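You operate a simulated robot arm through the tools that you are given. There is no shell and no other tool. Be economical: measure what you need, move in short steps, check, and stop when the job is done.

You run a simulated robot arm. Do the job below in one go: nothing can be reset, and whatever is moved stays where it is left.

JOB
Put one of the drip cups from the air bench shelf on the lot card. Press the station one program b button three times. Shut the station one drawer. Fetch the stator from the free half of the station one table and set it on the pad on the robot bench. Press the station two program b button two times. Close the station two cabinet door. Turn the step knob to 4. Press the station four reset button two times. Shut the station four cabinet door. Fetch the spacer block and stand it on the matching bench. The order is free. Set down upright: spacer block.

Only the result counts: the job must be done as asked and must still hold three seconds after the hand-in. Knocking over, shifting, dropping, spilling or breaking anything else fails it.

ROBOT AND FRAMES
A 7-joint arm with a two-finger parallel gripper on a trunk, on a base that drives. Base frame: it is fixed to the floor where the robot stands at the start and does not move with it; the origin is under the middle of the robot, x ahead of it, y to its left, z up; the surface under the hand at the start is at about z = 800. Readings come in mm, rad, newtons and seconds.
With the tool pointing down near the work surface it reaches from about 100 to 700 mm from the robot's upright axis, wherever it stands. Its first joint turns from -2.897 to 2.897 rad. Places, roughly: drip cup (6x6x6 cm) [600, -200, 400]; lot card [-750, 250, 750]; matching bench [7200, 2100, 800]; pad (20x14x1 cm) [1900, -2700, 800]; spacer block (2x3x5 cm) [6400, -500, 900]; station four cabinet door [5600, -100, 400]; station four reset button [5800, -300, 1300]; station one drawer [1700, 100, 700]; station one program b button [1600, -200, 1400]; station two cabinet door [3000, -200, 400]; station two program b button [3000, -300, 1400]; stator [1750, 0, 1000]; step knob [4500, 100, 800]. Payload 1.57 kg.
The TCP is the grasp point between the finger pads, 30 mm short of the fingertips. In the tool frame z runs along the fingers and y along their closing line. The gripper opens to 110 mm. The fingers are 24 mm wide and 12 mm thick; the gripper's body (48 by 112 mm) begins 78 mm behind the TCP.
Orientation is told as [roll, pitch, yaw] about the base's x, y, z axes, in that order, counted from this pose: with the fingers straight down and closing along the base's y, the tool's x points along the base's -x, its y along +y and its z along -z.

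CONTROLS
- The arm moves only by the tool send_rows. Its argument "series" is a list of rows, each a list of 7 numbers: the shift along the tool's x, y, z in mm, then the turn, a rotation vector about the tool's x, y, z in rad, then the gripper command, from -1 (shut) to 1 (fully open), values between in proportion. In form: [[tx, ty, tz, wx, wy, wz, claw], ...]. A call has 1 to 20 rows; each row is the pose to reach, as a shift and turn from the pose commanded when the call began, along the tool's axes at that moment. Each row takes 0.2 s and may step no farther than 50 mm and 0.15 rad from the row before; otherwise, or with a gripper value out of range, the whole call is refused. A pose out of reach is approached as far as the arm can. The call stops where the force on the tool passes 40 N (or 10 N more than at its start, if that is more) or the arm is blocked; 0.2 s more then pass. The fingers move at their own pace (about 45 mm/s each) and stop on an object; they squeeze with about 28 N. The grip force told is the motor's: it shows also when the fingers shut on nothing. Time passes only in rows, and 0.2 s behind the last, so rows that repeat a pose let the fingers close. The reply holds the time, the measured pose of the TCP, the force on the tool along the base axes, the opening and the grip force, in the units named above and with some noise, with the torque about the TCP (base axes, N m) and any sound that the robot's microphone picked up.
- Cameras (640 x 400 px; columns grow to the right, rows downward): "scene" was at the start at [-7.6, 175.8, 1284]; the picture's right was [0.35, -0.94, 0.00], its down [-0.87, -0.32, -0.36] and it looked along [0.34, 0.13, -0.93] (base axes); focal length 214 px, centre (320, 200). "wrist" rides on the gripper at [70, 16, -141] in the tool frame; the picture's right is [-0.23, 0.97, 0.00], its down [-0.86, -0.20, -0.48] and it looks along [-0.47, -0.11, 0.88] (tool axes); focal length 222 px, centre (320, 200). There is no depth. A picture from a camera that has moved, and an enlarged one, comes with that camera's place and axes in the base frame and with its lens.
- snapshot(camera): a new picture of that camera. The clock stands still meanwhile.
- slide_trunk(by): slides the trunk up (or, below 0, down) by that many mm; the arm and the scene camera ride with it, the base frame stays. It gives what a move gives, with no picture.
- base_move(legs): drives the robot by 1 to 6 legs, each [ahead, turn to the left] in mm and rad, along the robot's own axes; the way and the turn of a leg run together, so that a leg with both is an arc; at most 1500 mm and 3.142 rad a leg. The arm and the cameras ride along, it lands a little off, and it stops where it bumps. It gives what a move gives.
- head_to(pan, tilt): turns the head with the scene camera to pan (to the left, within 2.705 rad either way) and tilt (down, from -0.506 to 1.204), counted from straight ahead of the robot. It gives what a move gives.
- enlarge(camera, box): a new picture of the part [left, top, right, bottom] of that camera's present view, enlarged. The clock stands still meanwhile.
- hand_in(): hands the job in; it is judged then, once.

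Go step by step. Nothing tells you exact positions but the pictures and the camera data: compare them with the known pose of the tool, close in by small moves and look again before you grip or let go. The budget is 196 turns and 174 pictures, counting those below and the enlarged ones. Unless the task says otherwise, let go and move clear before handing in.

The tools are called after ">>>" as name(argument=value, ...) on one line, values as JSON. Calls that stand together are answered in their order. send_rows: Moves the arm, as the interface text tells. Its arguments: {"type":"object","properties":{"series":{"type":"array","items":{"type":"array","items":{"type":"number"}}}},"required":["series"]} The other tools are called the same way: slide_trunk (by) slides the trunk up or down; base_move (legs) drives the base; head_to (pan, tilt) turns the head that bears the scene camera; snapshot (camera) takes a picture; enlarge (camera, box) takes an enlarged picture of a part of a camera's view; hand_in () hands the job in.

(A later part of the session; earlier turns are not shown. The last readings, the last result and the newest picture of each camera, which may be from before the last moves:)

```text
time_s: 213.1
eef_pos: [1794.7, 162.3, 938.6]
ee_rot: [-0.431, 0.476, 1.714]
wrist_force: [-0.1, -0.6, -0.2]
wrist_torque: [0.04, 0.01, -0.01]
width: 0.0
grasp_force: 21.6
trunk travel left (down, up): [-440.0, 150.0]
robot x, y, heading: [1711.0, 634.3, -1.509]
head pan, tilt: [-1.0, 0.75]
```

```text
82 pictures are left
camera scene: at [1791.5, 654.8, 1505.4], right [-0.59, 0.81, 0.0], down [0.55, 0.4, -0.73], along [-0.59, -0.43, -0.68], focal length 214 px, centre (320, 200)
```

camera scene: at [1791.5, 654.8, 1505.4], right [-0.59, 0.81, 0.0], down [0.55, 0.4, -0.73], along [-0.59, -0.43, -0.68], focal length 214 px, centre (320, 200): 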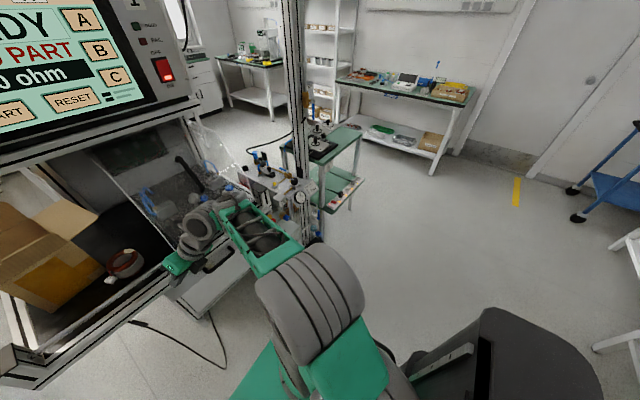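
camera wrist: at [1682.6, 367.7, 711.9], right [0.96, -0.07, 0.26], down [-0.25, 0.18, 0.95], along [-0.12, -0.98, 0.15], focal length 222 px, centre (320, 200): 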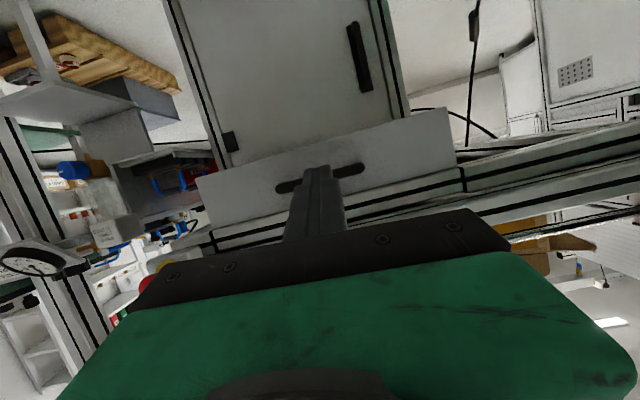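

I bring the tool back to vertical and up, straight ahead of the robot.

>>> send_rows(series=[[3, -2, -30, -0.05, -0.061, 0, -1], [6, -5, -60, -0.1, -0.122, 0, -1], [9, -7, -89, -0.15, -0.184, 0, -1], [12, -9, -119, -0.2, -0.245, 0, -1], [16, -11, -149, -0.25, -0.306, 0, -1], [19, -13, -179, -0.3, -0.367, 0, -1], [22, -16, -208, -0.35, -0.43, 0, -1], [25, -18, -238, -0.398, -0.49, 0, -1], [25, -18, -238, -0.398, -0.49, 0, -1]])

>>> snapshot(camera="scene")

```text
time_s: 215.1
eef_pos: [1704.3, 225.4, 1148.9]
ee_rot: [0.005, 0.014, 1.819]
wrist_force: [0.0, -1.6, 0.0]
wrist_torque: [0.03, -0.01, 0.05]
width: 0.1
grasp_force: 21.2
out of reach, approached as far as the arm can: row 8, 9
trunk travel left (down, up): [-440.0, 150.0]
robot x, y, heading: [1711.7, 631.0, -1.512]
head pan, tilt: [-1.0, 0.75]
```

```text
81 pictures are left
camera scene: at [1791.1, 654.0, 1505.7], right [-0.59, 0.81, 0.0], down [0.55, 0.4, -0.73], along [-0.59, -0.43, -0.68], focal length 214 px, centre (320, 200)
```

scene: 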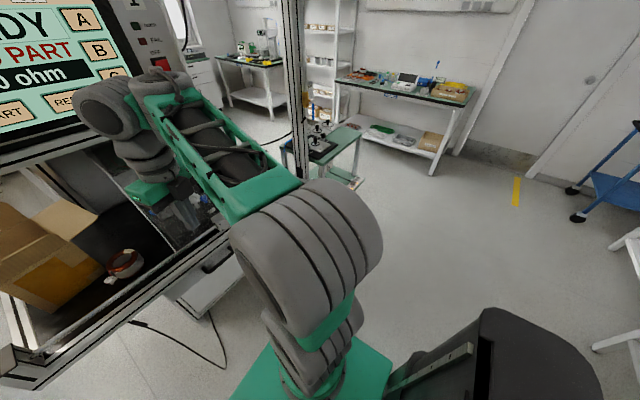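

This pose is clean (forearm horizontal at z≈1390). I swing the hand outward along the exact arc about the wrist joint.

>>> send_rows(series=[[29.5, 7.5, -12.4, -0.032, 0.126, 0, -1], [57.2, 14.5, -28.7, -0.064, 0.252, 0, -1], [82.6, 21, -48.4, -0.096, 0.378, 0, -1], [105.3, 26.7, -71.5, -0.128, 0.504, 0, -1], [124.9, 31.7, -97.4, -0.16, 0.63, 0, -1], [141.1, 35.8, -125.6, -0.192, 0.756, 0, -1], [153.6, 39, -155.7, -0.224, 0.882, 0, -1], [162.2, 41.2, -187.6, -0.256, 1.008, 0, -1], [166.9, 42.4, -220, -0.288, 1.134, 0, -1], [166.9, 42.4, -220, -0.288, 1.134, 0, -1]])

>>> snapshot(camera="scene")

```text
time_s: 217.3
eef_pos: [1681.1, 69.9, 1381.1]
ee_rot: [0.516, 1.111, 2.155]
wrist_force: [0.5, 0.8, -0.5]
wrist_torque: [-0.03, -0.01, 0.03]
width: 0.0
grasp_force: 21.7
out of reach, approached as far as the arm can: row 7, 8, 9, 10
trunk travel left (down, up): [-440.0, 150.0]
robot x, y, heading: [1707.2, 631.4, -1.517]
head pan, tilt: [-1.0, 0.75]
```

```text
80 pictures are left
camera scene: at [1791.4, 655.0, 1505.8], right [-0.59, 0.81, 0.0], down [0.55, 0.4, -0.73], along [-0.59, -0.43, -0.68], focal length 214 px, centre (320, 200)
```

scene: 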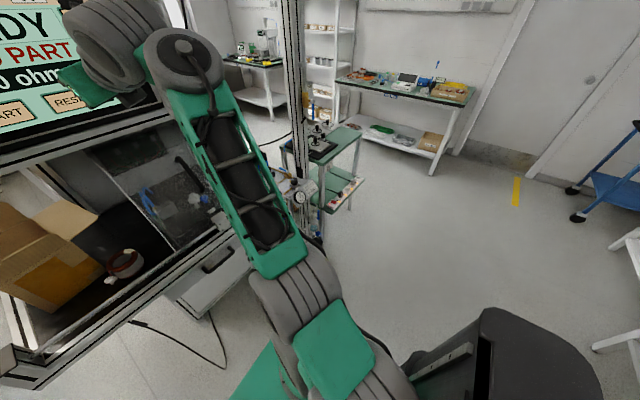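

Now the tool is nearly horizontal at z 1381, pointing at the panel. I raise the trunk a bit, turn slightly right and drive closer.

>>> slide_trunk(by=35)

>>> base_move(legs=[[0, -0.12], [120, 0]])

>>> head_to(pan=-0.25, tilt=0.25)

>>> snapshot(camera="scene")

>>> snapshot(camera="wrist")

```text
time_s: 218.1
eef_pos: [1681.4, 69.9, 1415.1]
ee_rot: [0.514, 1.109, 2.153]
wrist_force: [-0.2, -0.7, -0.1]
wrist_torque: [-0.02, 0.01, 0.01]
width: 0.3
grasp_force: 21.6
trunk travel left (down, up): [-475.0, 115.0]
robot x, y, heading: [1710.2, 633.6, -1.506]
head pan, tilt: [-1.0, 0.75]
```

```text
time_s: 219.9
eef_pos: [1610.5, -42.6, 1414.9]
ee_rot: [0.514, 1.111, 2.04]
wrist_force: [-0.8, -0.3, 0.2]
wrist_torque: [-0.01, 0.04, -0.02]
width: 0.0
grasp_force: 21.1
trunk travel left (down, up): [-475.0, 115.0]
robot x, y, heading: [1701.2, 515.7, -1.628]
head pan, tilt: [-1.0, 0.75]
```

```text
time_s: 221.0
eef_pos: [1609.8, -42.7, 1414.8]
ee_rot: [0.513, 1.11, 2.042]
wrist_force: [0.4, -0.2, 0.8]
wrist_torque: [0.02, 0.01, -0.02]
width: 0.0
grasp_force: 21.6
trunk travel left (down, up): [-475.0, 115.0]
robot x, y, heading: [1704.2, 511.6, -1.623]
head pan, tilt: [-0.25, 0.25]
```

```text
79 pictures are left
camera scene: at [1831.1, 478.4, 1585.8], right [-0.95, 0.3, 0.0], down [0.07, 0.24, -0.97], along [-0.29, -0.92, -0.25], focal length 214 px, centre (320, 200)
```

scene: 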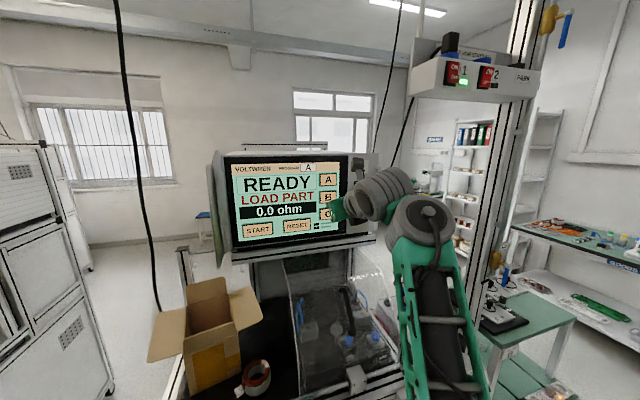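

```text
78 pictures are left
camera wrist: at [1620.3, 59.9, 1536.2], right [-1.0, 0.09, 0.01], down [0.06, 0.78, -0.62], along [-0.06, -0.62, -0.78], focal length 222 px, centre (320, 200)
```

wrist: 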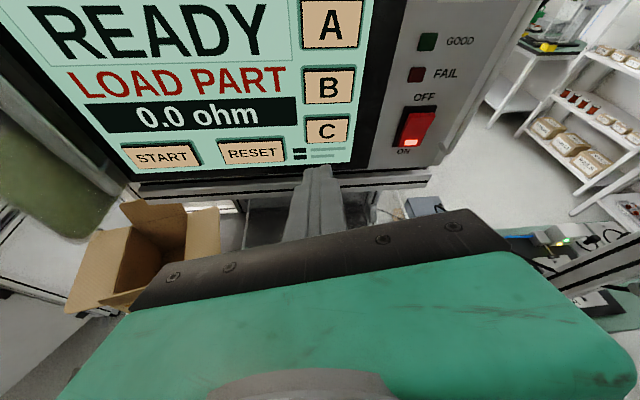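

The wrist camera sees B at about (1584, -225, 1407). I drive forward 120 mm and look again.

>>> base_move(legs=[[115, 0]])

>>> snapshot(camera="wrist")

```text
time_s: 222.2
eef_pos: [1603.3, -157.0, 1414.9]
ee_rot: [0.511, 1.11, 2.036]
wrist_force: [1.2, 0.3, -0.3]
wrist_torque: [-0.01, 0.01, 0.02]
width: 0.0
grasp_force: 21.3
trunk travel left (down, up): [-475.0, 115.0]
robot x, y, heading: [1694.0, 400.8, -1.625]
head pan, tilt: [-0.25, 0.25]
```

```text
77 pictures are left
camera wrist: at [1613.1, -54.8, 1535.7], right [-1.0, 0.09, 0.01], down [0.07, 0.78, -0.62], along [-0.06, -0.62, -0.78], focal length 222 px, centre (320, 200)
```

wrist: 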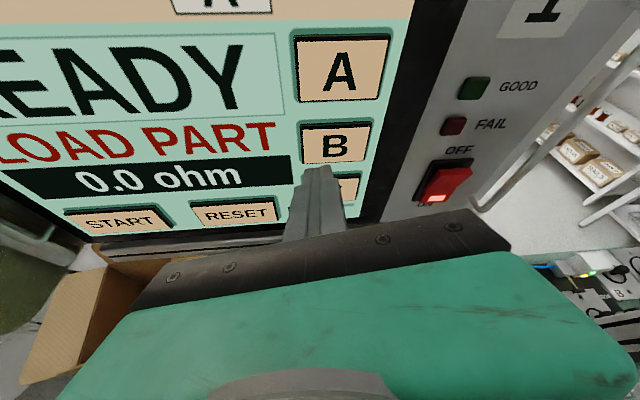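

B is triangulated at (1584, -211, 1414); tip about 22 mm away and 17 mm too far left. I align and press gently.

>>> send_rows(series=[[-3.4, 16.6, 1.4, 0, 0, 0, -1], [2.5, 16.6, 15, 0, 0, 0, -1], [4.5, 16.6, 20, 0, 0, 0, -1], [6, 16.6, 23.5, 0, 0, 0, -1], [7.7, 16.6, 27, 0, 0, 0, -1], [7.7, 16.6, 27, 0, 0, 0, -1]])

>>> enlarge(camera="wrist", box=[220, 0, 450, 220])

```text
time_s: 223.6
eef_pos: [1585.1, -184.0, 1414.6]
ee_rot: [0.503, 1.11, 2.031]
wrist_force: [0.0, -0.5, 0.1]
wrist_torque: [-0.01, 0.0, -0.02]
width: 0.2
grasp_force: 21.6
trunk travel left (down, up): [-475.0, 115.0]
robot x, y, heading: [1694.2, 401.2, -1.625]
head pan, tilt: [-0.25, 0.25]
```

```text
1.82 times, centred on (335, 110) of wrist
camera zoom: at [1594.5, -81.9, 1536.2], right [-1.0, 0.09, 0.0], down [0.06, 0.78, -0.62], along [-0.06, -0.62, -0.78], focal length 404 px, centre (293, 364)
```

zoom: 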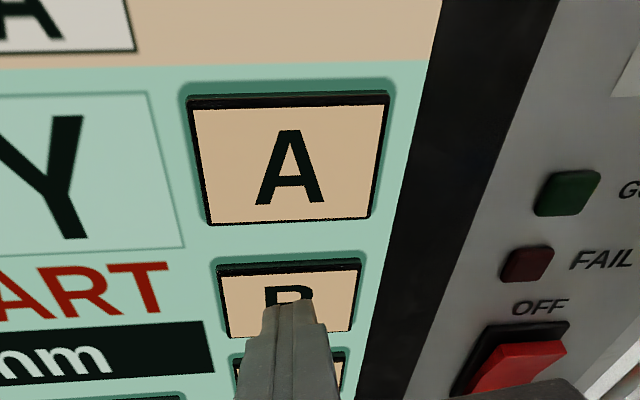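

Well lined up, not touching yet. I go forward in 3 mm steps.

>>> send_rows(series=[[4, 0, 1.6, 0, 0, 0, -1], [5.2, 0, 4.4, 0, 0, 0, -1], [6.4, 0, 7.1, 0, 0, 0, -1], [7.6, 0, 9.9, 0, 0, 0, -1]])

>>> send_rows(series=[[1.2, 0, 2.8, 0, 0, 0, -1], [2.4, 0, 5.5, 0, 0, 0, -1], [3.6, 0, 8.3, 0, 0, 0, -1]])

>>> snapshot(camera="wrist")

```text
time_s: 224.6
eef_pos: [1584.7, -189.8, 1421.1]
ee_rot: [0.5, 1.109, 2.034]
wrist_force: [4.4, 21.0, -9.2]
wrist_torque: [0.32, 0.02, 0.16]
width: 0.1
grasp_force: 21.5
out of reach, approached as far as the arm can: row 3, 4
trunk travel left (down, up): [-475.0, 115.0]
robot x, y, heading: [1698.2, 399.2, -1.619]
head pan, tilt: [-0.25, 0.25]
heard: click
```

```text
time_s: 225.2
eef_pos: [1583.2, -191.1, 1421.8]
ee_rot: [0.503, 1.108, 2.037]
wrist_force: [5.9, 26.1, -5.7]
wrist_torque: [0.2, 0.11, 0.13]
width: 0.1
grasp_force: 21.5
out of reach, approached as far as the arm can: row 2, 3
trunk travel left (down, up): [-475.0, 115.0]
robot x, y, heading: [1694.5, 398.9, -1.626]
head pan, tilt: [-0.25, 0.25]
stopped in row 3: the force on the tool passed its limit at 43 N (the readings are from after the stop); the commanded pose is now the measured one
```

```text
75 pictures are left
camera wrist: at [1591.6, -89.1, 1544.3], right [-1.0, 0.08, 0.01], down [0.06, 0.78, -0.62], along [-0.06, -0.62, -0.78], focal length 222 px, centre (320, 200)
```

wrist: 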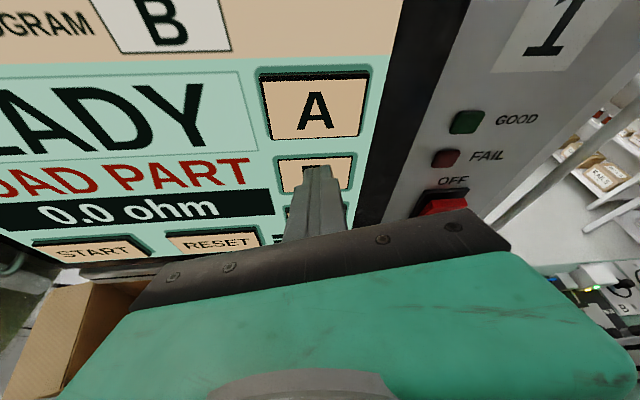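

Click heard and the display shows program B: one press. I release and press two more times.

>>> send_rows(series=[[-2.4, 0, -5.5, 0, 0, 0, -1], [-5, 0, -12, 0, 0, 0, -1], [-5, 0, -12, 0, 0, 0, -1], [-5, 0, -12, 0, 0, 0, -1]])

>>> send_rows(series=[[2, 0, 4.5, 0, 0, 0, -1], [3.6, 0, 8.3, 0, 0, 0, -1], [4.8, 0, 11, 0, 0, 0, -1], [5.4, 0, 12.5, 0, 0, 0, -1]])

>>> send_rows(series=[[-2.4, 0, -5.5, 0, 0, 0, -1], [-5, 0, -12, 0, 0, 0, -1], [-5, 0, -12, 0, 0, 0, -1], [-5, 0, -12, 0, 0, 0, -1]])

>>> send_rows(series=[[2, 0, 4.5, 0, 0, 0, -1], [3.6, 0, 8.3, 0, 0, 0, -1], [4.8, 0, 11, 0, 0, 0, -1], [5.4, 0, 12.5, 0, 0, 0, -1]])

```text
time_s: 226.2
eef_pos: [1581.6, -183.3, 1421.3]
ee_rot: [0.494, 1.107, 2.03]
wrist_force: [0.1, 0.3, 0.2]
wrist_torque: [-0.02, 0.02, 0.02]
width: 0.1
grasp_force: 21.5
trunk travel left (down, up): [-475.0, 115.0]
robot x, y, heading: [1690.3, 400.1, -1.622]
head pan, tilt: [-0.25, 0.25]
```

```text
time_s: 227.2
eef_pos: [1580.8, -192.0, 1422.1]
ee_rot: [0.497, 1.107, 2.03]
wrist_force: [1.8, 33.9, -14.4]
wrist_torque: [0.5, 0.08, 0.03]
width: 0.0
grasp_force: 21.4
trunk travel left (down, up): [-475.0, 115.0]
robot x, y, heading: [1701.2, 398.2, -1.628]
head pan, tilt: [-0.25, 0.25]
heard: click
```

```text
time_s: 228.2
eef_pos: [1581.7, -183.3, 1421.3]
ee_rot: [0.494, 1.108, 2.029]
wrist_force: [0.9, -0.5, -0.1]
wrist_torque: [0.0, -0.03, 0.04]
width: 0.0
grasp_force: 20.7
trunk travel left (down, up): [-475.0, 115.0]
robot x, y, heading: [1697.1, 398.2, -1.622]
head pan, tilt: [-0.25, 0.25]
```

```text
time_s: 229.3
eef_pos: [1582.1, -190.1, 1422.3]
ee_rot: [0.497, 1.102, 2.031]
wrist_force: [2.2, 25.5, -6.5]
wrist_torque: [0.21, 0.03, 0.09]
width: 0.0
grasp_force: 20.9
trunk travel left (down, up): [-475.0, 115.0]
robot x, y, heading: [1694.7, 401.0, -1.625]
head pan, tilt: [-0.25, 0.25]
heard: click
stopped in row 4: the force on the tool passed its limit at 41 N (the readings are from after the stop); the commanded pose is now the measured one
```

Three clicks done. I retract and drive to station two, keeping the arm posture.

>>> send_rows(series=[[-2.4, 0, -5.5, 0, 0, 0, -1], [-8, 0, -25, 0, 0, 0, -1]])

>>> base_move(legs=[[-300, 0], [0, 1.62], [1400, 0], [0, -1.62]])

>>> snapshot(camera="scene")

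>>> snapshot(camera="wrist")

```text
time_s: 229.9
eef_pos: [1581.2, -170.5, 1422.1]
ee_rot: [0.491, 1.102, 2.027]
wrist_force: [-0.5, 0.6, 0.0]
wrist_torque: [0.03, -0.02, -0.01]
width: 0.0
grasp_force: 21.4
trunk travel left (down, up): [-475.0, 115.0]
robot x, y, heading: [1694.5, 403.9, -1.625]
head pan, tilt: [-0.25, 0.25]
```

```text
time_s: 246.3
eef_pos: [2995.8, 126.2, 1421.9]
ee_rot: [0.49, 1.102, 2.04]
wrist_force: [-0.2, 0.3, -0.1]
wrist_torque: [0.03, 0.01, 0.0]
width: 0.0
grasp_force: 21.3
trunk travel left (down, up): [-475.0, 115.0]
robot x, y, heading: [3099.8, 696.7, -1.611]
head pan, tilt: [-0.25, 0.25]
```

```text
74 pictures are left
camera scene: at [3231.7, 664.1, 1585.9], right [-0.96, 0.29, 0.0], down [0.07, 0.24, -0.97], along [-0.28, -0.93, -0.25], focal length 214 px, centre (320, 200)
```

scene: 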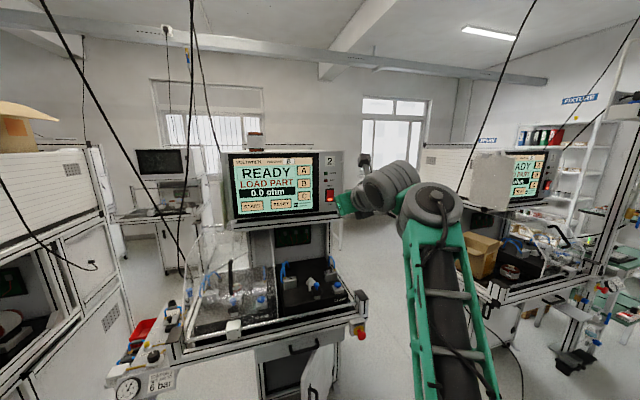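

```text
73 pictures are left
camera wrist: at [3002.6, 226.7, 1543.9], right [-1.0, 0.07, 0.0], down [0.05, 0.79, -0.61], along [-0.05, -0.61, -0.79], focal length 222 px, centre (320, 200)
```

wrist: 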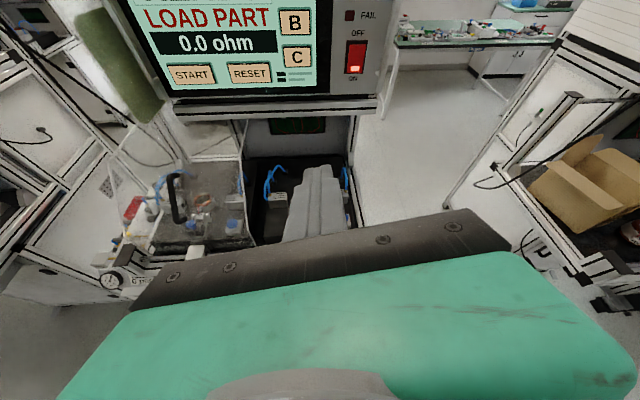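

Station two's panel seen; B2 at about (3014, -325, 1409). The open cabinet door could be in the base's way, so I look down first.

>>> head_to(pan=0.0, tilt=0.85)

>>> snapshot(camera="scene")

```text
time_s: 247.3
eef_pos: [2995.5, 125.5, 1421.4]
ee_rot: [0.492, 1.101, 2.04]
wrist_force: [-0.1, 0.2, -0.7]
wrist_torque: [0.0, 0.02, -0.05]
width: 0.2
grasp_force: 21.2
trunk travel left (down, up): [-475.0, 115.0]
robot x, y, heading: [3102.2, 698.7, -1.61]
head pan, tilt: [0.0, 0.85]
```

```text
72 pictures are left
camera scene: at [3255.3, 675.5, 1532.8], right [-1.0, 0.04, 0.0], down [0.03, 0.75, -0.66], along [-0.03, -0.66, -0.75], focal length 214 px, centre (320, 200)
```

scene: 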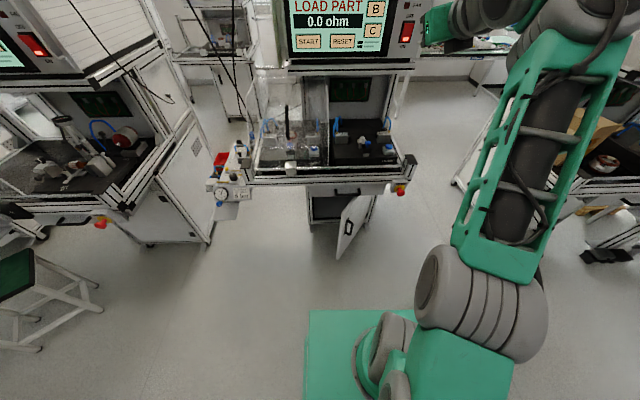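

The door (hinged at low x, ajar to y≈-30) leaves room. I align and drive up to the panel.

>>> slide_trunk(by=-12)

>>> base_move(legs=[[0, 0.05], [360, 0]])

>>> snapshot(camera="wrist")

```text
time_s: 247.9
eef_pos: [2995.8, 125.5, 1410.2]
ee_rot: [0.492, 1.102, 2.042]
wrist_force: [0.6, 0.4, -0.5]
wrist_torque: [-0.03, 0.02, 0.0]
width: 0.0
grasp_force: 21.0
trunk travel left (down, up): [-463.0, 127.0]
robot x, y, heading: [3102.5, 692.6, -1.61]
head pan, tilt: [0.0, 0.85]
```

```text
time_s: 250.6
eef_pos: [3029.2, -242.8, 1409.0]
ee_rot: [0.49, 1.101, 2.091]
wrist_force: [-0.1, -0.1, -0.3]
wrist_torque: [0.0, -0.01, -0.01]
width: 0.0
grasp_force: 21.3
trunk travel left (down, up): [-463.0, 127.0]
robot x, y, heading: [3103.5, 336.3, -1.557]
head pan, tilt: [0.0, 0.85]
```

```text
71 pictures are left
camera wrist: at [3030.3, -141.6, 1531.8], right [-1.0, 0.02, 0.0], down [0.01, 0.79, -0.61], along [-0.02, -0.61, -0.79], focal length 222 px, centre (320, 200)
```

wrist: 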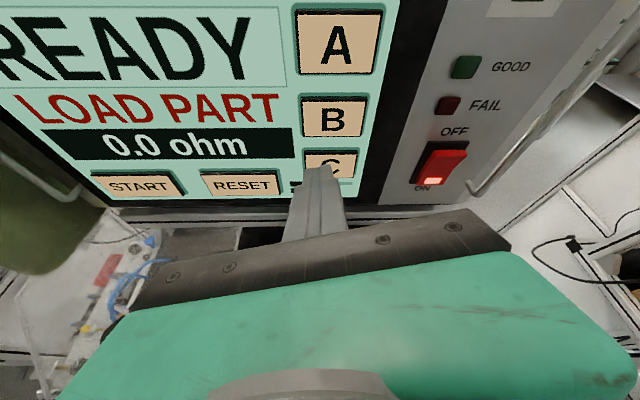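

B2 at about (3012, -335, 1408). I drive 35 mm closer, then align with the arm.

>>> base_move(legs=[[35, 0]])

>>> send_rows(series=[[-1.9, 8.3, 0.1, 0, 0, 0, -1], [-3.8, 16.6, 0.3, 0, 0, 0, -1], [-3.8, 16.6, 0.3, 0, 0, 0, -1]])

>>> snapshot(camera="wrist")

```text
time_s: 251.5
eef_pos: [3028.7, -279.5, 1409.7]
ee_rot: [0.489, 1.102, 2.089]
wrist_force: [-0.6, 0.4, 0.1]
wrist_torque: [0.01, 0.0, 0.02]
width: 0.1
grasp_force: 21.2
trunk travel left (down, up): [-463.0, 127.0]
robot x, y, heading: [3108.1, 297.4, -1.561]
head pan, tilt: [0.0, 0.85]
```

```text
time_s: 252.3
eef_pos: [3012.4, -277.3, 1410.2]
ee_rot: [0.491, 1.102, 2.089]
wrist_force: [0.5, 0.1, 0.3]
wrist_torque: [0.01, -0.02, -0.01]
width: 0.2
grasp_force: 20.9
trunk travel left (down, up): [-463.0, 127.0]
robot x, y, heading: [3102.1, 296.3, -1.559]
head pan, tilt: [0.0, 0.85]
```

```text
70 pictures are left
camera wrist: at [3013.7, -176.7, 1531.7], right [-1.0, 0.02, 0.0], down [0.01, 0.79, -0.61], along [-0.01, -0.61, -0.79], focal length 222 px, centre (320, 200)
```

wrist: 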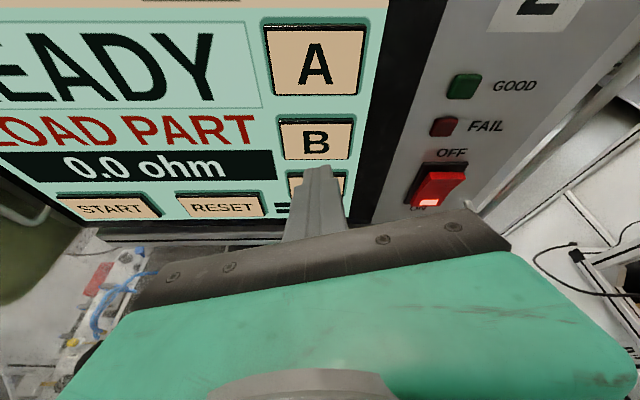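

Aligned, about 30 mm to go. I press.

>>> send_rows(series=[[6, 1, 13.8, 0, 0, 0, -1], [9.4, 1.8, 22, 0, 0, 0, -1], [11, 2, 25.7, 0, 0, 0, -1], [12.2, 2.2, 28.4, 0, 0, 0, -1], [13.3, 2.5, 31.2, 0, 0, 0, -1]])

>>> snapshot(camera="wrist")

```text
time_s: 253.5
eef_pos: [3011.7, -308.8, 1410.3]
ee_rot: [0.49, 1.102, 2.09]
wrist_force: [2.7, 16.3, -6.5]
wrist_torque: [0.23, 0.01, 0.07]
width: 0.0
grasp_force: 21.0
trunk travel left (down, up): [-463.0, 127.0]
robot x, y, heading: [3106.8, 300.3, -1.558]
head pan, tilt: [0.0, 0.85]
heard: click
```

```text
69 pictures are left
camera wrist: at [3014.3, -208.0, 1531.4], right [-1.0, 0.02, 0.01], down [0.01, 0.79, -0.61], along [-0.02, -0.61, -0.79], focal length 222 px, centre (320, 200)
```

wrist: 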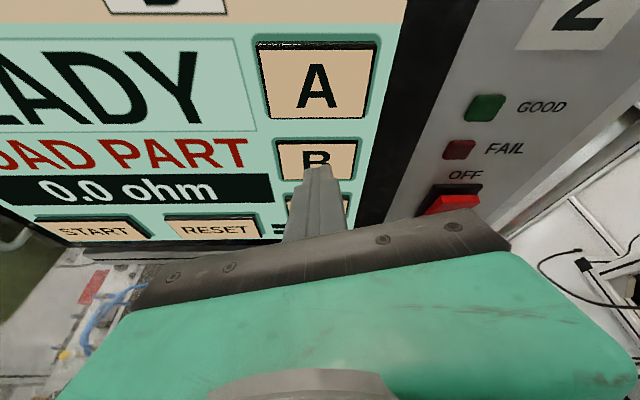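

Click one on B. Release and press a second time, then back away.

>>> send_rows(series=[[-2.4, 0, -5.5, 0, 0, 0, -1], [-5, 0, -12, 0, 0, 0, -1], [-5, 0, -12, 0, 0, 0, -1], [-5, 0, -12, 0, 0, 0, -1]])

>>> send_rows(series=[[2, 0, 4.5, 0, 0, 0, -1], [3.6, 0, 8.3, 0, 0, 0, -1], [4.8, 0, 11, 0, 0, 0, -1], [5.4, 0, 12.5, 0, 0, 0, -1]])

>>> send_rows(series=[[-2.4, 0, -5.5, 0, 0, 0, -1], [-8, 0, -25, 0, 0, 0, -1]])

```text
time_s: 254.5
eef_pos: [3010.6, -300.2, 1408.0]
ee_rot: [0.491, 1.102, 2.091]
wrist_force: [0.2, -0.4, 0.2]
wrist_torque: [-0.01, 0.03, 0.01]
width: 0.3
grasp_force: 21.6
trunk travel left (down, up): [-463.0, 127.0]
robot x, y, heading: [3103.0, 297.7, -1.564]
head pan, tilt: [0.0, 0.85]
```

```text
time_s: 255.5
eef_pos: [3011.2, -309.4, 1409.4]
ee_rot: [0.487, 1.1, 2.087]
wrist_force: [-0.7, 18.6, -8.3]
wrist_torque: [0.27, 0.02, -0.06]
width: 0.3
grasp_force: 21.0
trunk travel left (down, up): [-463.0, 127.0]
robot x, y, heading: [3109.4, 301.3, -1.562]
head pan, tilt: [0.0, 0.85]
heard: click
```

```text
time_s: 256.1
eef_pos: [3010.6, -286.8, 1412.6]
ee_rot: [0.492, 1.102, 2.092]
wrist_force: [0.1, -0.4, -0.4]
wrist_torque: [-0.02, -0.05, 0.03]
width: 0.0
grasp_force: 21.1
trunk travel left (down, up): [-463.0, 127.0]
robot x, y, heading: [3105.0, 300.1, -1.559]
head pan, tilt: [0.0, 0.85]
```

Second click. While the arm is in the right posture, I go on to station four's reset button; I keep to y≈860 because of a stool near (4700, 250).

>>> base_move(legs=[[-560, 0], [0, 1.56], [1400, 0], [1390, 0], [0, -1.56]])

>>> head_to(pan=-0.1, tilt=0.45)

>>> snapshot(camera="scene")

```text
time_s: 280.1
eef_pos: [5787.6, 311.8, 1412.1]
ee_rot: [0.49, 1.1, 2.09]
wrist_force: [0.8, -1.2, 0.4]
wrist_torque: [0.0, 0.01, 0.01]
width: 0.0
grasp_force: 20.9
trunk travel left (down, up): [-463.0, 127.0]
robot x, y, heading: [5884.2, 898.8, -1.559]
head pan, tilt: [0.0, 0.85]
```

```text
time_s: 280.9
eef_pos: [5787.6, 311.7, 1412.6]
ee_rot: [0.492, 1.102, 2.087]
wrist_force: [-0.9, 0.9, 0.5]
wrist_torque: [-0.01, 0.01, 0.01]
width: 0.0
grasp_force: 21.6
trunk travel left (down, up): [-463.0, 127.0]
robot x, y, heading: [5882.4, 896.8, -1.562]
head pan, tilt: [-0.099, 0.45]
```

```text
68 pictures are left
camera scene: at [6029.5, 869.3, 1555.1], right [-1.0, 0.09, 0.0], down [0.04, 0.43, -0.9], along [-0.08, -0.9, -0.44], focal length 214 px, centre (320, 200)
```

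scene: 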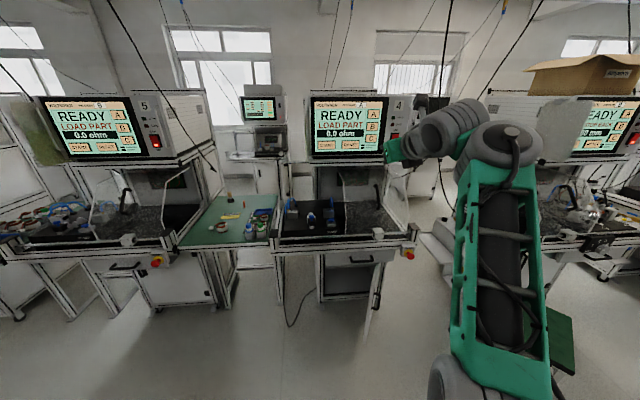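

Station four is ahead; RESET is at about (5740, -330, 1298). I lower the trunk 110 mm and drive up.

>>> slide_trunk(by=-108)

>>> base_move(legs=[[0, -0.04], [460, 0]])

>>> snapshot(camera="wrist")

>>> snapshot(camera="scene")

```text
time_s: 282.3
eef_pos: [5787.5, 311.5, 1303.5]
ee_rot: [0.49, 1.101, 2.088]
wrist_force: [-0.1, 0.6, 0.1]
wrist_torque: [-0.03, -0.02, 0.03]
width: 0.0
grasp_force: 21.6
trunk travel left (down, up): [-355.0, 235.0]
robot x, y, heading: [5880.6, 898.0, -1.56]
head pan, tilt: [-0.099, 0.45]
```

```text
time_s: 285.5
eef_pos: [5749.4, -147.6, 1304.4]
ee_rot: [0.491, 1.101, 2.047]
wrist_force: [-0.3, 0.2, 0.7]
wrist_torque: [-0.01, 0.01, 0.01]
width: 0.0
grasp_force: 21.7
trunk travel left (down, up): [-355.0, 235.0]
robot x, y, heading: [5868.7, 431.6, -1.602]
head pan, tilt: [-0.099, 0.45]
```

```text
67 pictures are left
camera wrist: at [5755.9, -47.1, 1426.5], right [-1.0, 0.06, 0.0], down [0.04, 0.79, -0.61], along [-0.04, -0.61, -0.79], focal length 222 px, centre (320, 200)
```

wrist: 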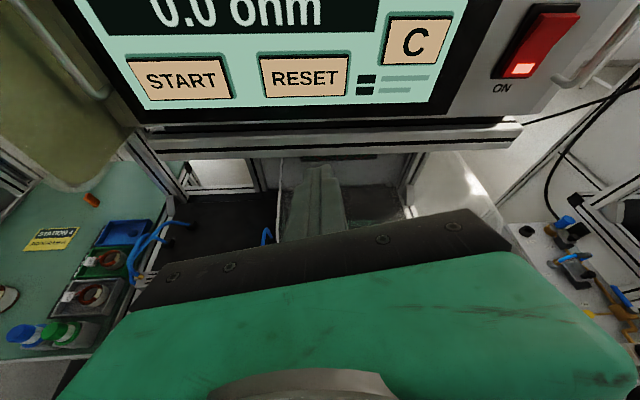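

```text
66 pictures are left
camera scene: at [6014.2, 398.9, 1447.2], right [-0.99, 0.13, 0.0], down [0.06, 0.43, -0.9], along [-0.12, -0.89, -0.44], focal length 214 px, centre (320, 200)
```

scene: 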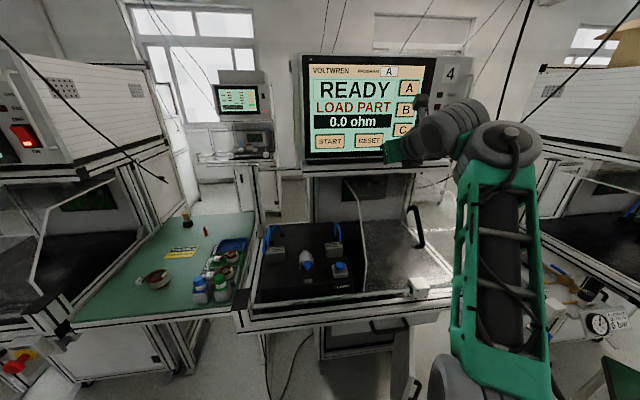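

RESET at about (5757, -300, 1314). I raise 10 mm and drive 85 mm closer.

>>> slide_trunk(by=10)

>>> base_move(legs=[[0, 0.02], [85, 0]])

>>> snapshot(camera="wrist")

```text
time_s: 286.1
eef_pos: [5749.2, -148.5, 1314.3]
ee_rot: [0.49, 1.102, 2.047]
wrist_force: [0.0, 0.1, 0.1]
wrist_torque: [-0.02, -0.01, -0.02]
width: 0.3
grasp_force: 21.3
trunk travel left (down, up): [-365.0, 225.0]
robot x, y, heading: [5871.3, 430.1, -1.604]
head pan, tilt: [-0.099, 0.45]
```

```text
time_s: 287.5
eef_pos: [5760.4, -236.1, 1314.3]
ee_rot: [0.488, 1.102, 2.069]
wrist_force: [-0.2, 0.8, 0.9]
wrist_torque: [-0.02, 0.01, -0.04]
width: 0.0
grasp_force: 21.4
trunk travel left (down, up): [-365.0, 225.0]
robot x, y, heading: [5870.6, 347.3, -1.577]
head pan, tilt: [-0.099, 0.45]
```

```text
65 pictures are left
camera wrist: at [5765.0, -134.2, 1436.2], right [-1.0, 0.04, 0.0], down [0.03, 0.79, -0.61], along [-0.03, -0.61, -0.79], focal length 222 px, centre (320, 200)
```

wrist: 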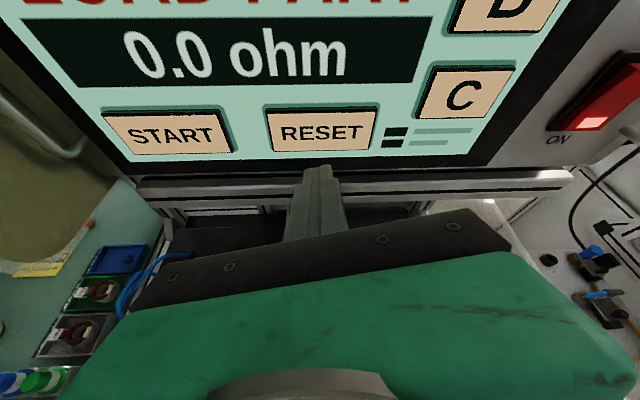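

RESET at (5755, -316, 1310); the tip is lined up. I close 22 mm with the base and press with the arm.

>>> base_move(legs=[[22, 0]])

>>> send_rows(series=[[2.3, 4, 5.5, 0, 0, 0, -1], [5, 4, 11, 0, 0, 0, -1], [6.6, 4, 15.6, 0, 0, 0, -1], [7.8, 4, 18.3, 0, 0, 0, -1], [9, 4, 21, 0, 0, 0, -1], [10.2, 4, 23.8, 0, 0, 0, -1]])

>>> snapshot(camera="wrist")

```text
time_s: 288.4
eef_pos: [5757.5, -244.4, 1311.5]
ee_rot: [0.483, 1.098, 2.058]
wrist_force: [-1.2, 0.3, -0.4]
wrist_torque: [-0.01, 0.0, -0.01]
width: 0.0
grasp_force: 21.2
trunk travel left (down, up): [-365.0, 225.0]
robot x, y, heading: [5865.7, 339.6, -1.582]
head pan, tilt: [-0.099, 0.45]
stopped in leg 1: the robot was blocked; the commanded pose is now the measured one
```

```text
time_s: 289.8
eef_pos: [5753.2, -272.4, 1313.1]
ee_rot: [0.48, 1.1, 2.054]
wrist_force: [-0.5, -0.4, -0.7]
wrist_torque: [-0.01, -0.03, -0.01]
width: 0.2
grasp_force: 21.4
trunk travel left (down, up): [-365.0, 225.0]
robot x, y, heading: [5868.8, 337.2, -1.592]
head pan, tilt: [-0.099, 0.45]
```

```text
64 pictures are left
camera wrist: at [5757.8, -171.2, 1435.6], right [-1.0, 0.05, 0.0], down [0.03, 0.79, -0.61], along [-0.03, -0.61, -0.79], focal length 222 px, centre (320, 200)
```

wrist: 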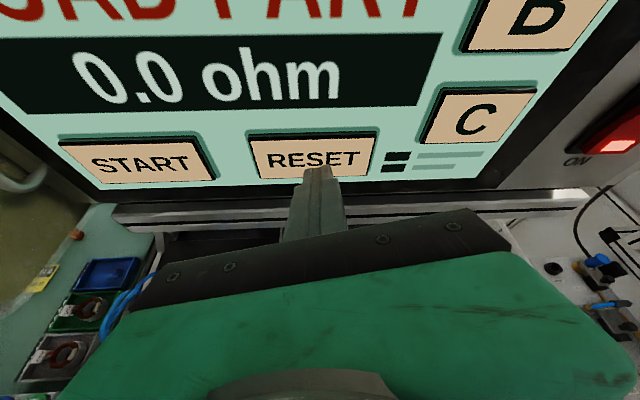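

The base touched something and stopped, so I use only the arm now. Pressing on.

>>> send_rows(series=[[2.3, 0, 5.5, 0, 0, 0, -1], [4.3, 0, 10, 0, 0, 0, -1], [5.5, 0, 12.8, 0, 0, 0, -1], [6.6, 0, 15.6, 0, 0, 0, -1], [7.8, 0, 18.3, 0, 0, 0, -1]])

>>> head_to(pan=-0.1, tilt=1.0)

>>> snapshot(camera="scene")

```text
time_s: 290.7
eef_pos: [5755.5, -279.8, 1315.6]
ee_rot: [0.486, 1.095, 2.058]
wrist_force: [4.1, 28.8, -5.5]
wrist_torque: [0.2, 0.01, 0.07]
width: 0.0
grasp_force: 21.4
trunk travel left (down, up): [-365.0, 225.0]
robot x, y, heading: [5872.0, 341.6, -1.592]
head pan, tilt: [-0.099, 0.45]
heard: click
stopped in row 4: the force on the tool passed its limit at 44 N (the readings are from after the stop); the commanded pose is now the measured one
```

```text
time_s: 291.6
eef_pos: [5753.8, -280.4, 1314.2]
ee_rot: [0.487, 1.098, 2.056]
wrist_force: [3.5, 36.3, -5.8]
wrist_torque: [0.25, 0.13, 0.05]
width: 0.0
grasp_force: 21.0
trunk travel left (down, up): [-365.0, 225.0]
robot x, y, heading: [5867.8, 338.6, -1.589]
head pan, tilt: [-0.099, 1.0]
```

```text
63 pictures are left
camera scene: at [6017.0, 333.6, 1411.6], right [-0.99, 0.12, 0.0], down [0.1, 0.83, -0.54], along [-0.06, -0.54, -0.84], focal length 214 px, centre (320, 200)
```

scene: 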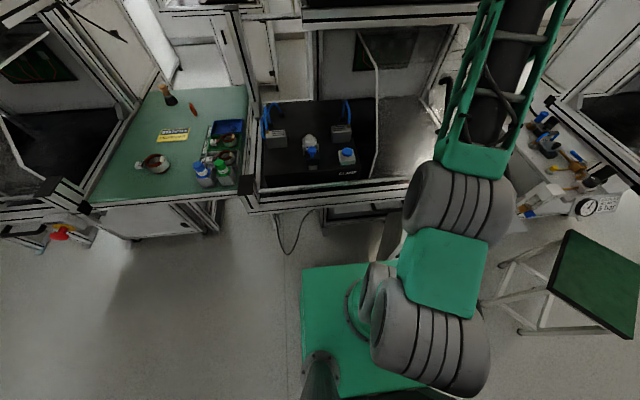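

One click on RESET; the base only touched the open door (which is to be shut anyway). Release and press once more.

>>> send_rows(series=[[-2.4, 0, -5.5, 0, 0, 0, -1], [-5, 0, -12, 0, 0, 0, -1], [-5, 0, -12, 0, 0, 0, -1], [-5, 0, -12, 0, 0, 0, -1]])

>>> send_rows(series=[[2, 0, 4.5, 0, 0, 0, -1], [3.6, 0, 8.3, 0, 0, 0, -1], [4.8, 0, 11, 0, 0, 0, -1], [5.4, 0, 12.5, 0, 0, 0, -1]])

>>> send_rows(series=[[-2.4, 0, -5.5, 0, 0, 0, -1], [-8, 0, -25, 0, 0, 0, -1]])

```text
time_s: 292.6
eef_pos: [5753.1, -272.0, 1311.8]
ee_rot: [0.479, 1.094, 2.052]
wrist_force: [-0.1, -0.2, -0.2]
wrist_torque: [0.01, 0.01, -0.05]
width: 0.0
grasp_force: 21.4
trunk travel left (down, up): [-365.0, 225.0]
robot x, y, heading: [5869.6, 335.8, -1.589]
head pan, tilt: [-0.099, 1.0]
```

```text
time_s: 293.8
eef_pos: [5752.4, -279.3, 1311.5]
ee_rot: [0.481, 1.092, 2.052]
wrist_force: [2.5, 24.5, -5.5]
wrist_torque: [0.22, 0.0, 0.08]
width: 0.0
grasp_force: 21.3
trunk travel left (down, up): [-365.0, 225.0]
robot x, y, heading: [5870.6, 338.9, -1.591]
head pan, tilt: [-0.099, 1.0]
heard: click
stopped in row 4: the force on the tool passed its limit at 41 N (the readings are from after the stop); the commanded pose is now the measured one
```

```text
time_s: 294.4
eef_pos: [5752.5, -257.6, 1314.1]
ee_rot: [0.477, 1.092, 2.049]
wrist_force: [-0.4, -0.3, 0.0]
wrist_torque: [0.02, 0.03, 0.01]
width: 0.0
grasp_force: 21.0
trunk travel left (down, up): [-365.0, 225.0]
robot x, y, heading: [5866.4, 340.1, -1.59]
head pan, tilt: [-0.099, 1.0]
```

Reset pressed twice. Next the station four door: I back off, swing the hand back to vertical along the arc, and spin the tool for the sideways pose.

>>> base_move(legs=[[-350, 0]])

>>> send_rows(series=[[-30.8, -7, 8.6, 0.027, -0.127, -0.008, -1], [-62.8, -14.1, 13.2, 0.055, -0.254, -0.016, -1], [-94.7, -20.9, 13.5, 0.082, -0.381, -0.023, -1], [-126.5, -27.4, 9.4, 0.109, -0.508, -0.031, -1], [-157.6, -33.5, 1.3, 0.137, -0.634, -0.039, -1], [-187.5, -39.2, -11, 0.164, -0.761, -0.047, -1], [-215.3, -44.1, -27.1, 0.191, -0.888, -0.055, -1], [-241.2, -48.5, -46.7, 0.218, -1.015, -0.062, -1], [-264.2, -52, -69.6, 0.246, -1.142, -0.07, -1], [-264.2, -52, -69.6, 0.246, -1.142, -0.07, -1]])

>>> send_rows(series=[[0, 0, 0, 0, 0, 0.14, -1], [0, 0, 0, 0, 0, 0.28, -1], [0, 0, 0, 0, 0, 0.42, -1], [0, 0, 0, 0, 0, 0.56, -1], [0, 0, 0, 0, 0, 0.7, -1], [0, 0, 0, 0, 0, 0.84, -1], [0, 0, 0, 0, 0, 0.98, -1], [0, 0, 0, 0, 0, 1.12, -1], [0, 0, 0, 0, 0, 1.26, -1], [0, 0, 0, 0, 0, 1.4, -1], [0, 0, 0, 0, 0, 1.54, -1], [0, 0, 0, 0, 0, 1.68, -1], [0, 0, 0, 0, 0, 1.82, -1], [0, 0, 0, 0, 0, 1.96, -1], [0, 0, 0, 0, 0, 2.1, -1], [0, 0, 0, 0, 0, 2.24, -1], [0, 0, 0, 0, 0, 2.38, -1], [0, 0, 0, 0, 0, 2.52, -1]])

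>>> snapshot(camera="scene")

```text
time_s: 296.6
eef_pos: [5758.1, 88.3, 1314.0]
ee_rot: [0.475, 1.092, 2.049]
wrist_force: [-0.2, -0.3, -0.1]
wrist_torque: [0.02, 0.02, 0.01]
width: 0.0
grasp_force: 21.8
trunk travel left (down, up): [-365.0, 225.0]
robot x, y, heading: [5874.5, 687.1, -1.589]
head pan, tilt: [-0.099, 1.0]
```

```text
time_s: 298.8
eef_pos: [5756.6, 266.1, 1090.2]
ee_rot: [0.05, -0.038, 1.794]
wrist_force: [0.1, 0.6, -0.6]
wrist_torque: [0.04, 0.01, 0.01]
width: 0.0
grasp_force: 21.2
out of reach, approached as far as the arm can: row 9, 10
trunk travel left (down, up): [-365.0, 225.0]
robot x, y, heading: [5876.4, 691.2, -1.587]
head pan, tilt: [-0.099, 1.0]
```

```text
time_s: 302.6
eef_pos: [5758.2, 266.1, 1091.1]
ee_rot: [-0.02, 0.056, -0.726]
wrist_force: [-0.1, 0.3, -0.3]
wrist_torque: [0.0, 0.05, 0.02]
width: 0.0
grasp_force: 21.4
trunk travel left (down, up): [-365.0, 225.0]
robot x, y, heading: [5873.2, 686.6, -1.59]
head pan, tilt: [-0.099, 1.0]
```

```text
62 pictures are left
camera scene: at [6023.4, 675.9, 1411.6], right [-0.99, 0.12, 0.0], down [0.1, 0.84, -0.54], along [-0.06, -0.54, -0.84], focal length 214 px, centre (320, 200)
```

scene: 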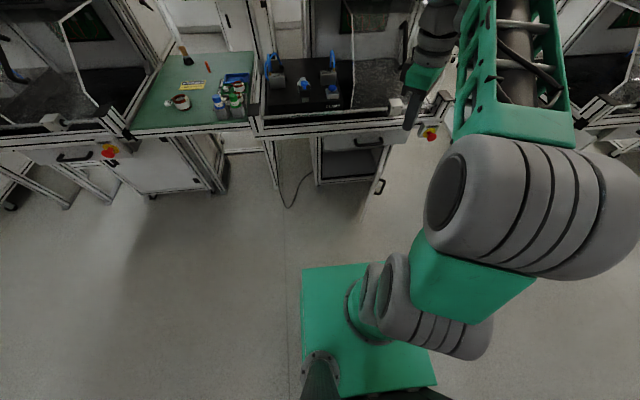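

I need a clearer look at the station four door.

>>> enlarge(camera="scene", box=[300, 120, 460, 240])

```text
3.33 times, centred on (380, 180) of scene
camera zoom: at [6023.4, 675.9, 1411.6], right [-0.99, 0.12, 0.0], down [0.1, 0.84, -0.54], along [-0.06, -0.54, -0.84], focal length 715 px, centre (120, 267)
```

zoom: 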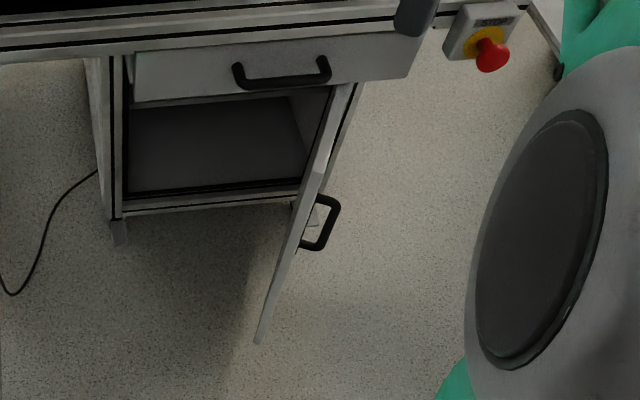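

The door is about 61° open: hinge (5589,-100), free edge (5728,156), z 330–640. From here I can push its outer face with the tool pointing (+x,-y). I lower the trunk, then tilt and move to its outer side.

>>> slide_trunk(by=-365)

>>> send_rows(series=[[3, -17, 15, 0, -0.122, 0, -1], [5, -34, 40, 0, -0.244, 0, -1], [8, -51, 65, 0, -0.366, 0, -1], [11, -68, 92, 0, -0.488, 0, -1], [14, -85, 120, 0, -0.61, 0, -1], [16, -102, 148, 0, -0.732, 0, -1], [19, -119, 176, 0, -0.854, 0, -1], [22, -136, 203, 0, -0.976, 0, -1], [25, -153, 230, 0, -1.1, 0, -1], [25, -153, 230, 0, -1.1, 0, -1]])

>>> snapshot(camera="scene")

>>> snapshot(camera="wrist")

```text
time_s: 306.2
eef_pos: [5757.8, 266.0, 725.2]
ee_rot: [-0.02, 0.057, -0.724]
wrist_force: [0.0, 0.0, 0.0]
wrist_torque: [-0.04, -0.02, 0.0]
width: 0.2
grasp_force: 20.8
trunk travel left (down, up): [0.0, 590.0]
robot x, y, heading: [5874.2, 684.4, -1.596]
head pan, tilt: [-0.099, 1.0]
```

```text
time_s: 308.4
eef_pos: [5563.7, 191.0, 549.3]
ee_rot: [-0.015, -0.436, -0.669]
wrist_force: [-0.4, 0.8, 0.5]
wrist_torque: [-0.01, -0.01, 0.0]
width: 0.1
grasp_force: 21.6
out of reach, approached as far as the arm can: row 1, 2, 5, 6, 7, 8, 9, 10
trunk travel left (down, up): [0.0, 590.0]
robot x, y, heading: [5876.0, 690.6, -1.59]
head pan, tilt: [-0.099, 1.0]
```

```text
60 pictures are left
camera scene: at [6023.4, 676.0, 1046.6], right [-0.99, 0.12, 0.0], down [0.1, 0.84, -0.54], along [-0.06, -0.54, -0.84], focal length 214 px, centre (320, 200)
```

scene: 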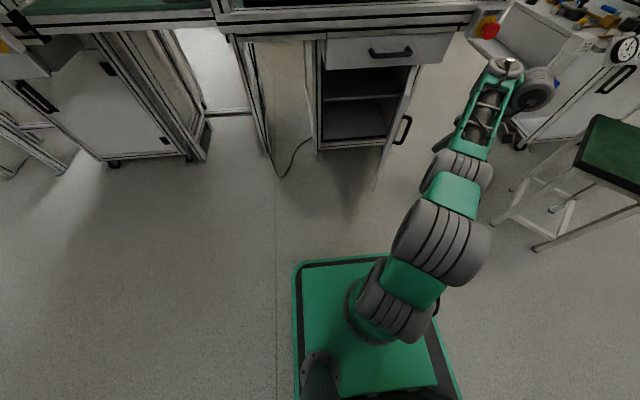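

```text
59 pictures are left
camera wrist: at [5478.2, 282.1, 647.9], right [0.77, 0.63, 0.08], down [0.33, -0.51, 0.8], along [0.55, -0.59, -0.6], focal length 222 px, centre (320, 200)
```

wrist: 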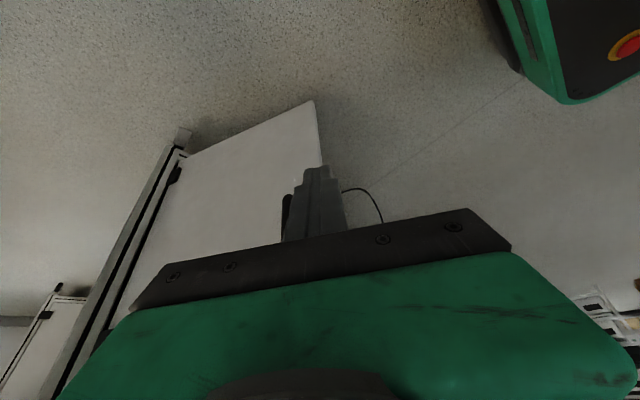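

The hand is on the outer side of the door. I lower it to z≈430, then turn the base left so the fingers push the door.

>>> send_rows(series=[[15, 0, 33, 0, 0, 0, -1], [31, 0, 66, 0, 0, 0, -1], [46, 0, 100, 0, 0, 0, -1], [46, 0, 100, 0, 0, 0, -1]])

>>> base_move(legs=[[0, 0.3]])

>>> snapshot(camera="scene")

```text
time_s: 309.4
eef_pos: [5523.1, 140.5, 482.3]
ee_rot: [-0.008, -0.436, -0.674]
wrist_force: [-0.9, 0.7, 0.1]
wrist_torque: [-0.01, 0.07, -0.03]
width: 0.2
grasp_force: 21.0
out of reach, approached as far as the arm can: row 1, 2, 3, 4
trunk travel left (down, up): [0.0, 590.0]
robot x, y, heading: [5878.0, 688.4, -1.59]
head pan, tilt: [-0.099, 1.0]
```

```text
time_s: 310.8
eef_pos: [5706.5, 59.8, 480.2]
ee_rot: [-0.008, -0.435, -0.364]
wrist_force: [0.7, -0.3, 0.7]
wrist_torque: [0.0, 0.03, 0.0]
width: 0.0
grasp_force: 21.4
trunk travel left (down, up): [0.0, 590.0]
robot x, y, heading: [5876.7, 688.8, -1.28]
head pan, tilt: [-0.099, 1.0]
```

```text
58 pictures are left
camera scene: at [6020.2, 721.1, 1046.6], right [-0.98, -0.19, 0.0], down [-0.16, 0.83, -0.54], along [0.1, -0.53, -0.84], focal length 214 px, centre (320, 200)
```

scene: 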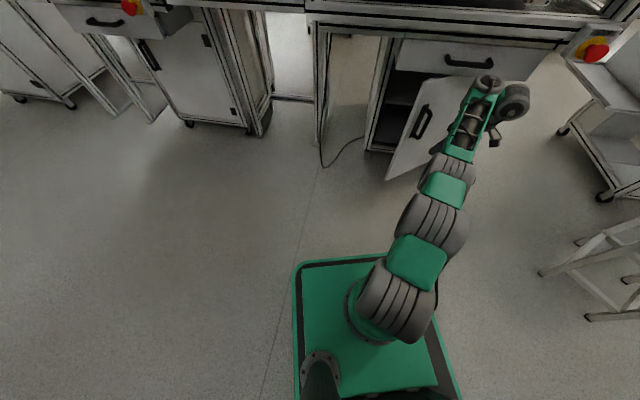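

The door is swinging shut. Now driving forward pushes it further.

>>> base_move(legs=[[110, 0]])

>>> snapshot(camera="scene")

>>> snapshot(camera="wrist")

```text
time_s: 311.9
eef_pos: [5723.9, -12.0, 479.1]
ee_rot: [-0.005, -0.433, -0.374]
wrist_force: [0.7, 1.0, 0.0]
wrist_torque: [0.0, -0.02, -0.02]
width: 0.0
grasp_force: 21.4
trunk travel left (down, up): [0.0, 590.0]
robot x, y, heading: [5901.5, 606.7, -1.285]
head pan, tilt: [-0.099, 1.0]
stopped in leg 1: the robot was blocked; the commanded pose is now the measured one
```

```text
57 pictures are left
camera scene: at [6042.9, 663.0, 1049.2], right [-0.98, -0.19, 0.0], down [-0.16, 0.82, -0.56], along [0.1, -0.55, -0.83], focal length 214 px, centre (320, 200)
```

scene: 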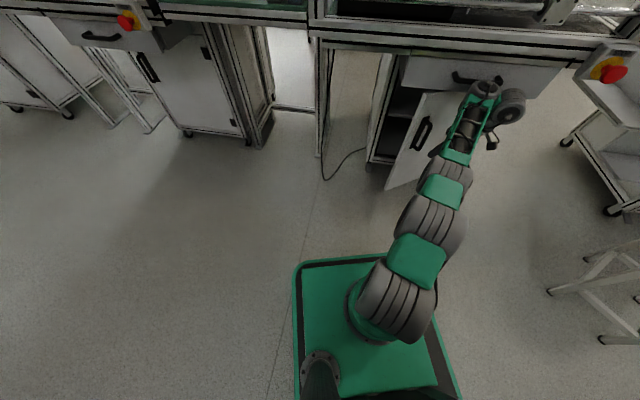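

```text
56 pictures are left
camera wrist: at [5615.7, 48.8, 579.2], right [0.55, 0.83, 0.09], down [0.46, -0.39, 0.79], along [0.7, -0.39, -0.6], focal length 222 px, centre (320, 200)
```

wrist: 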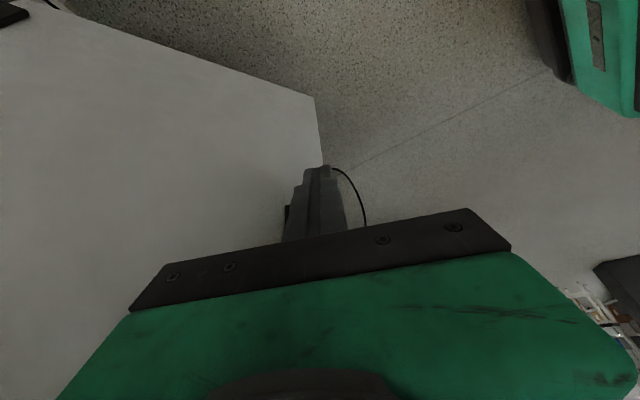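

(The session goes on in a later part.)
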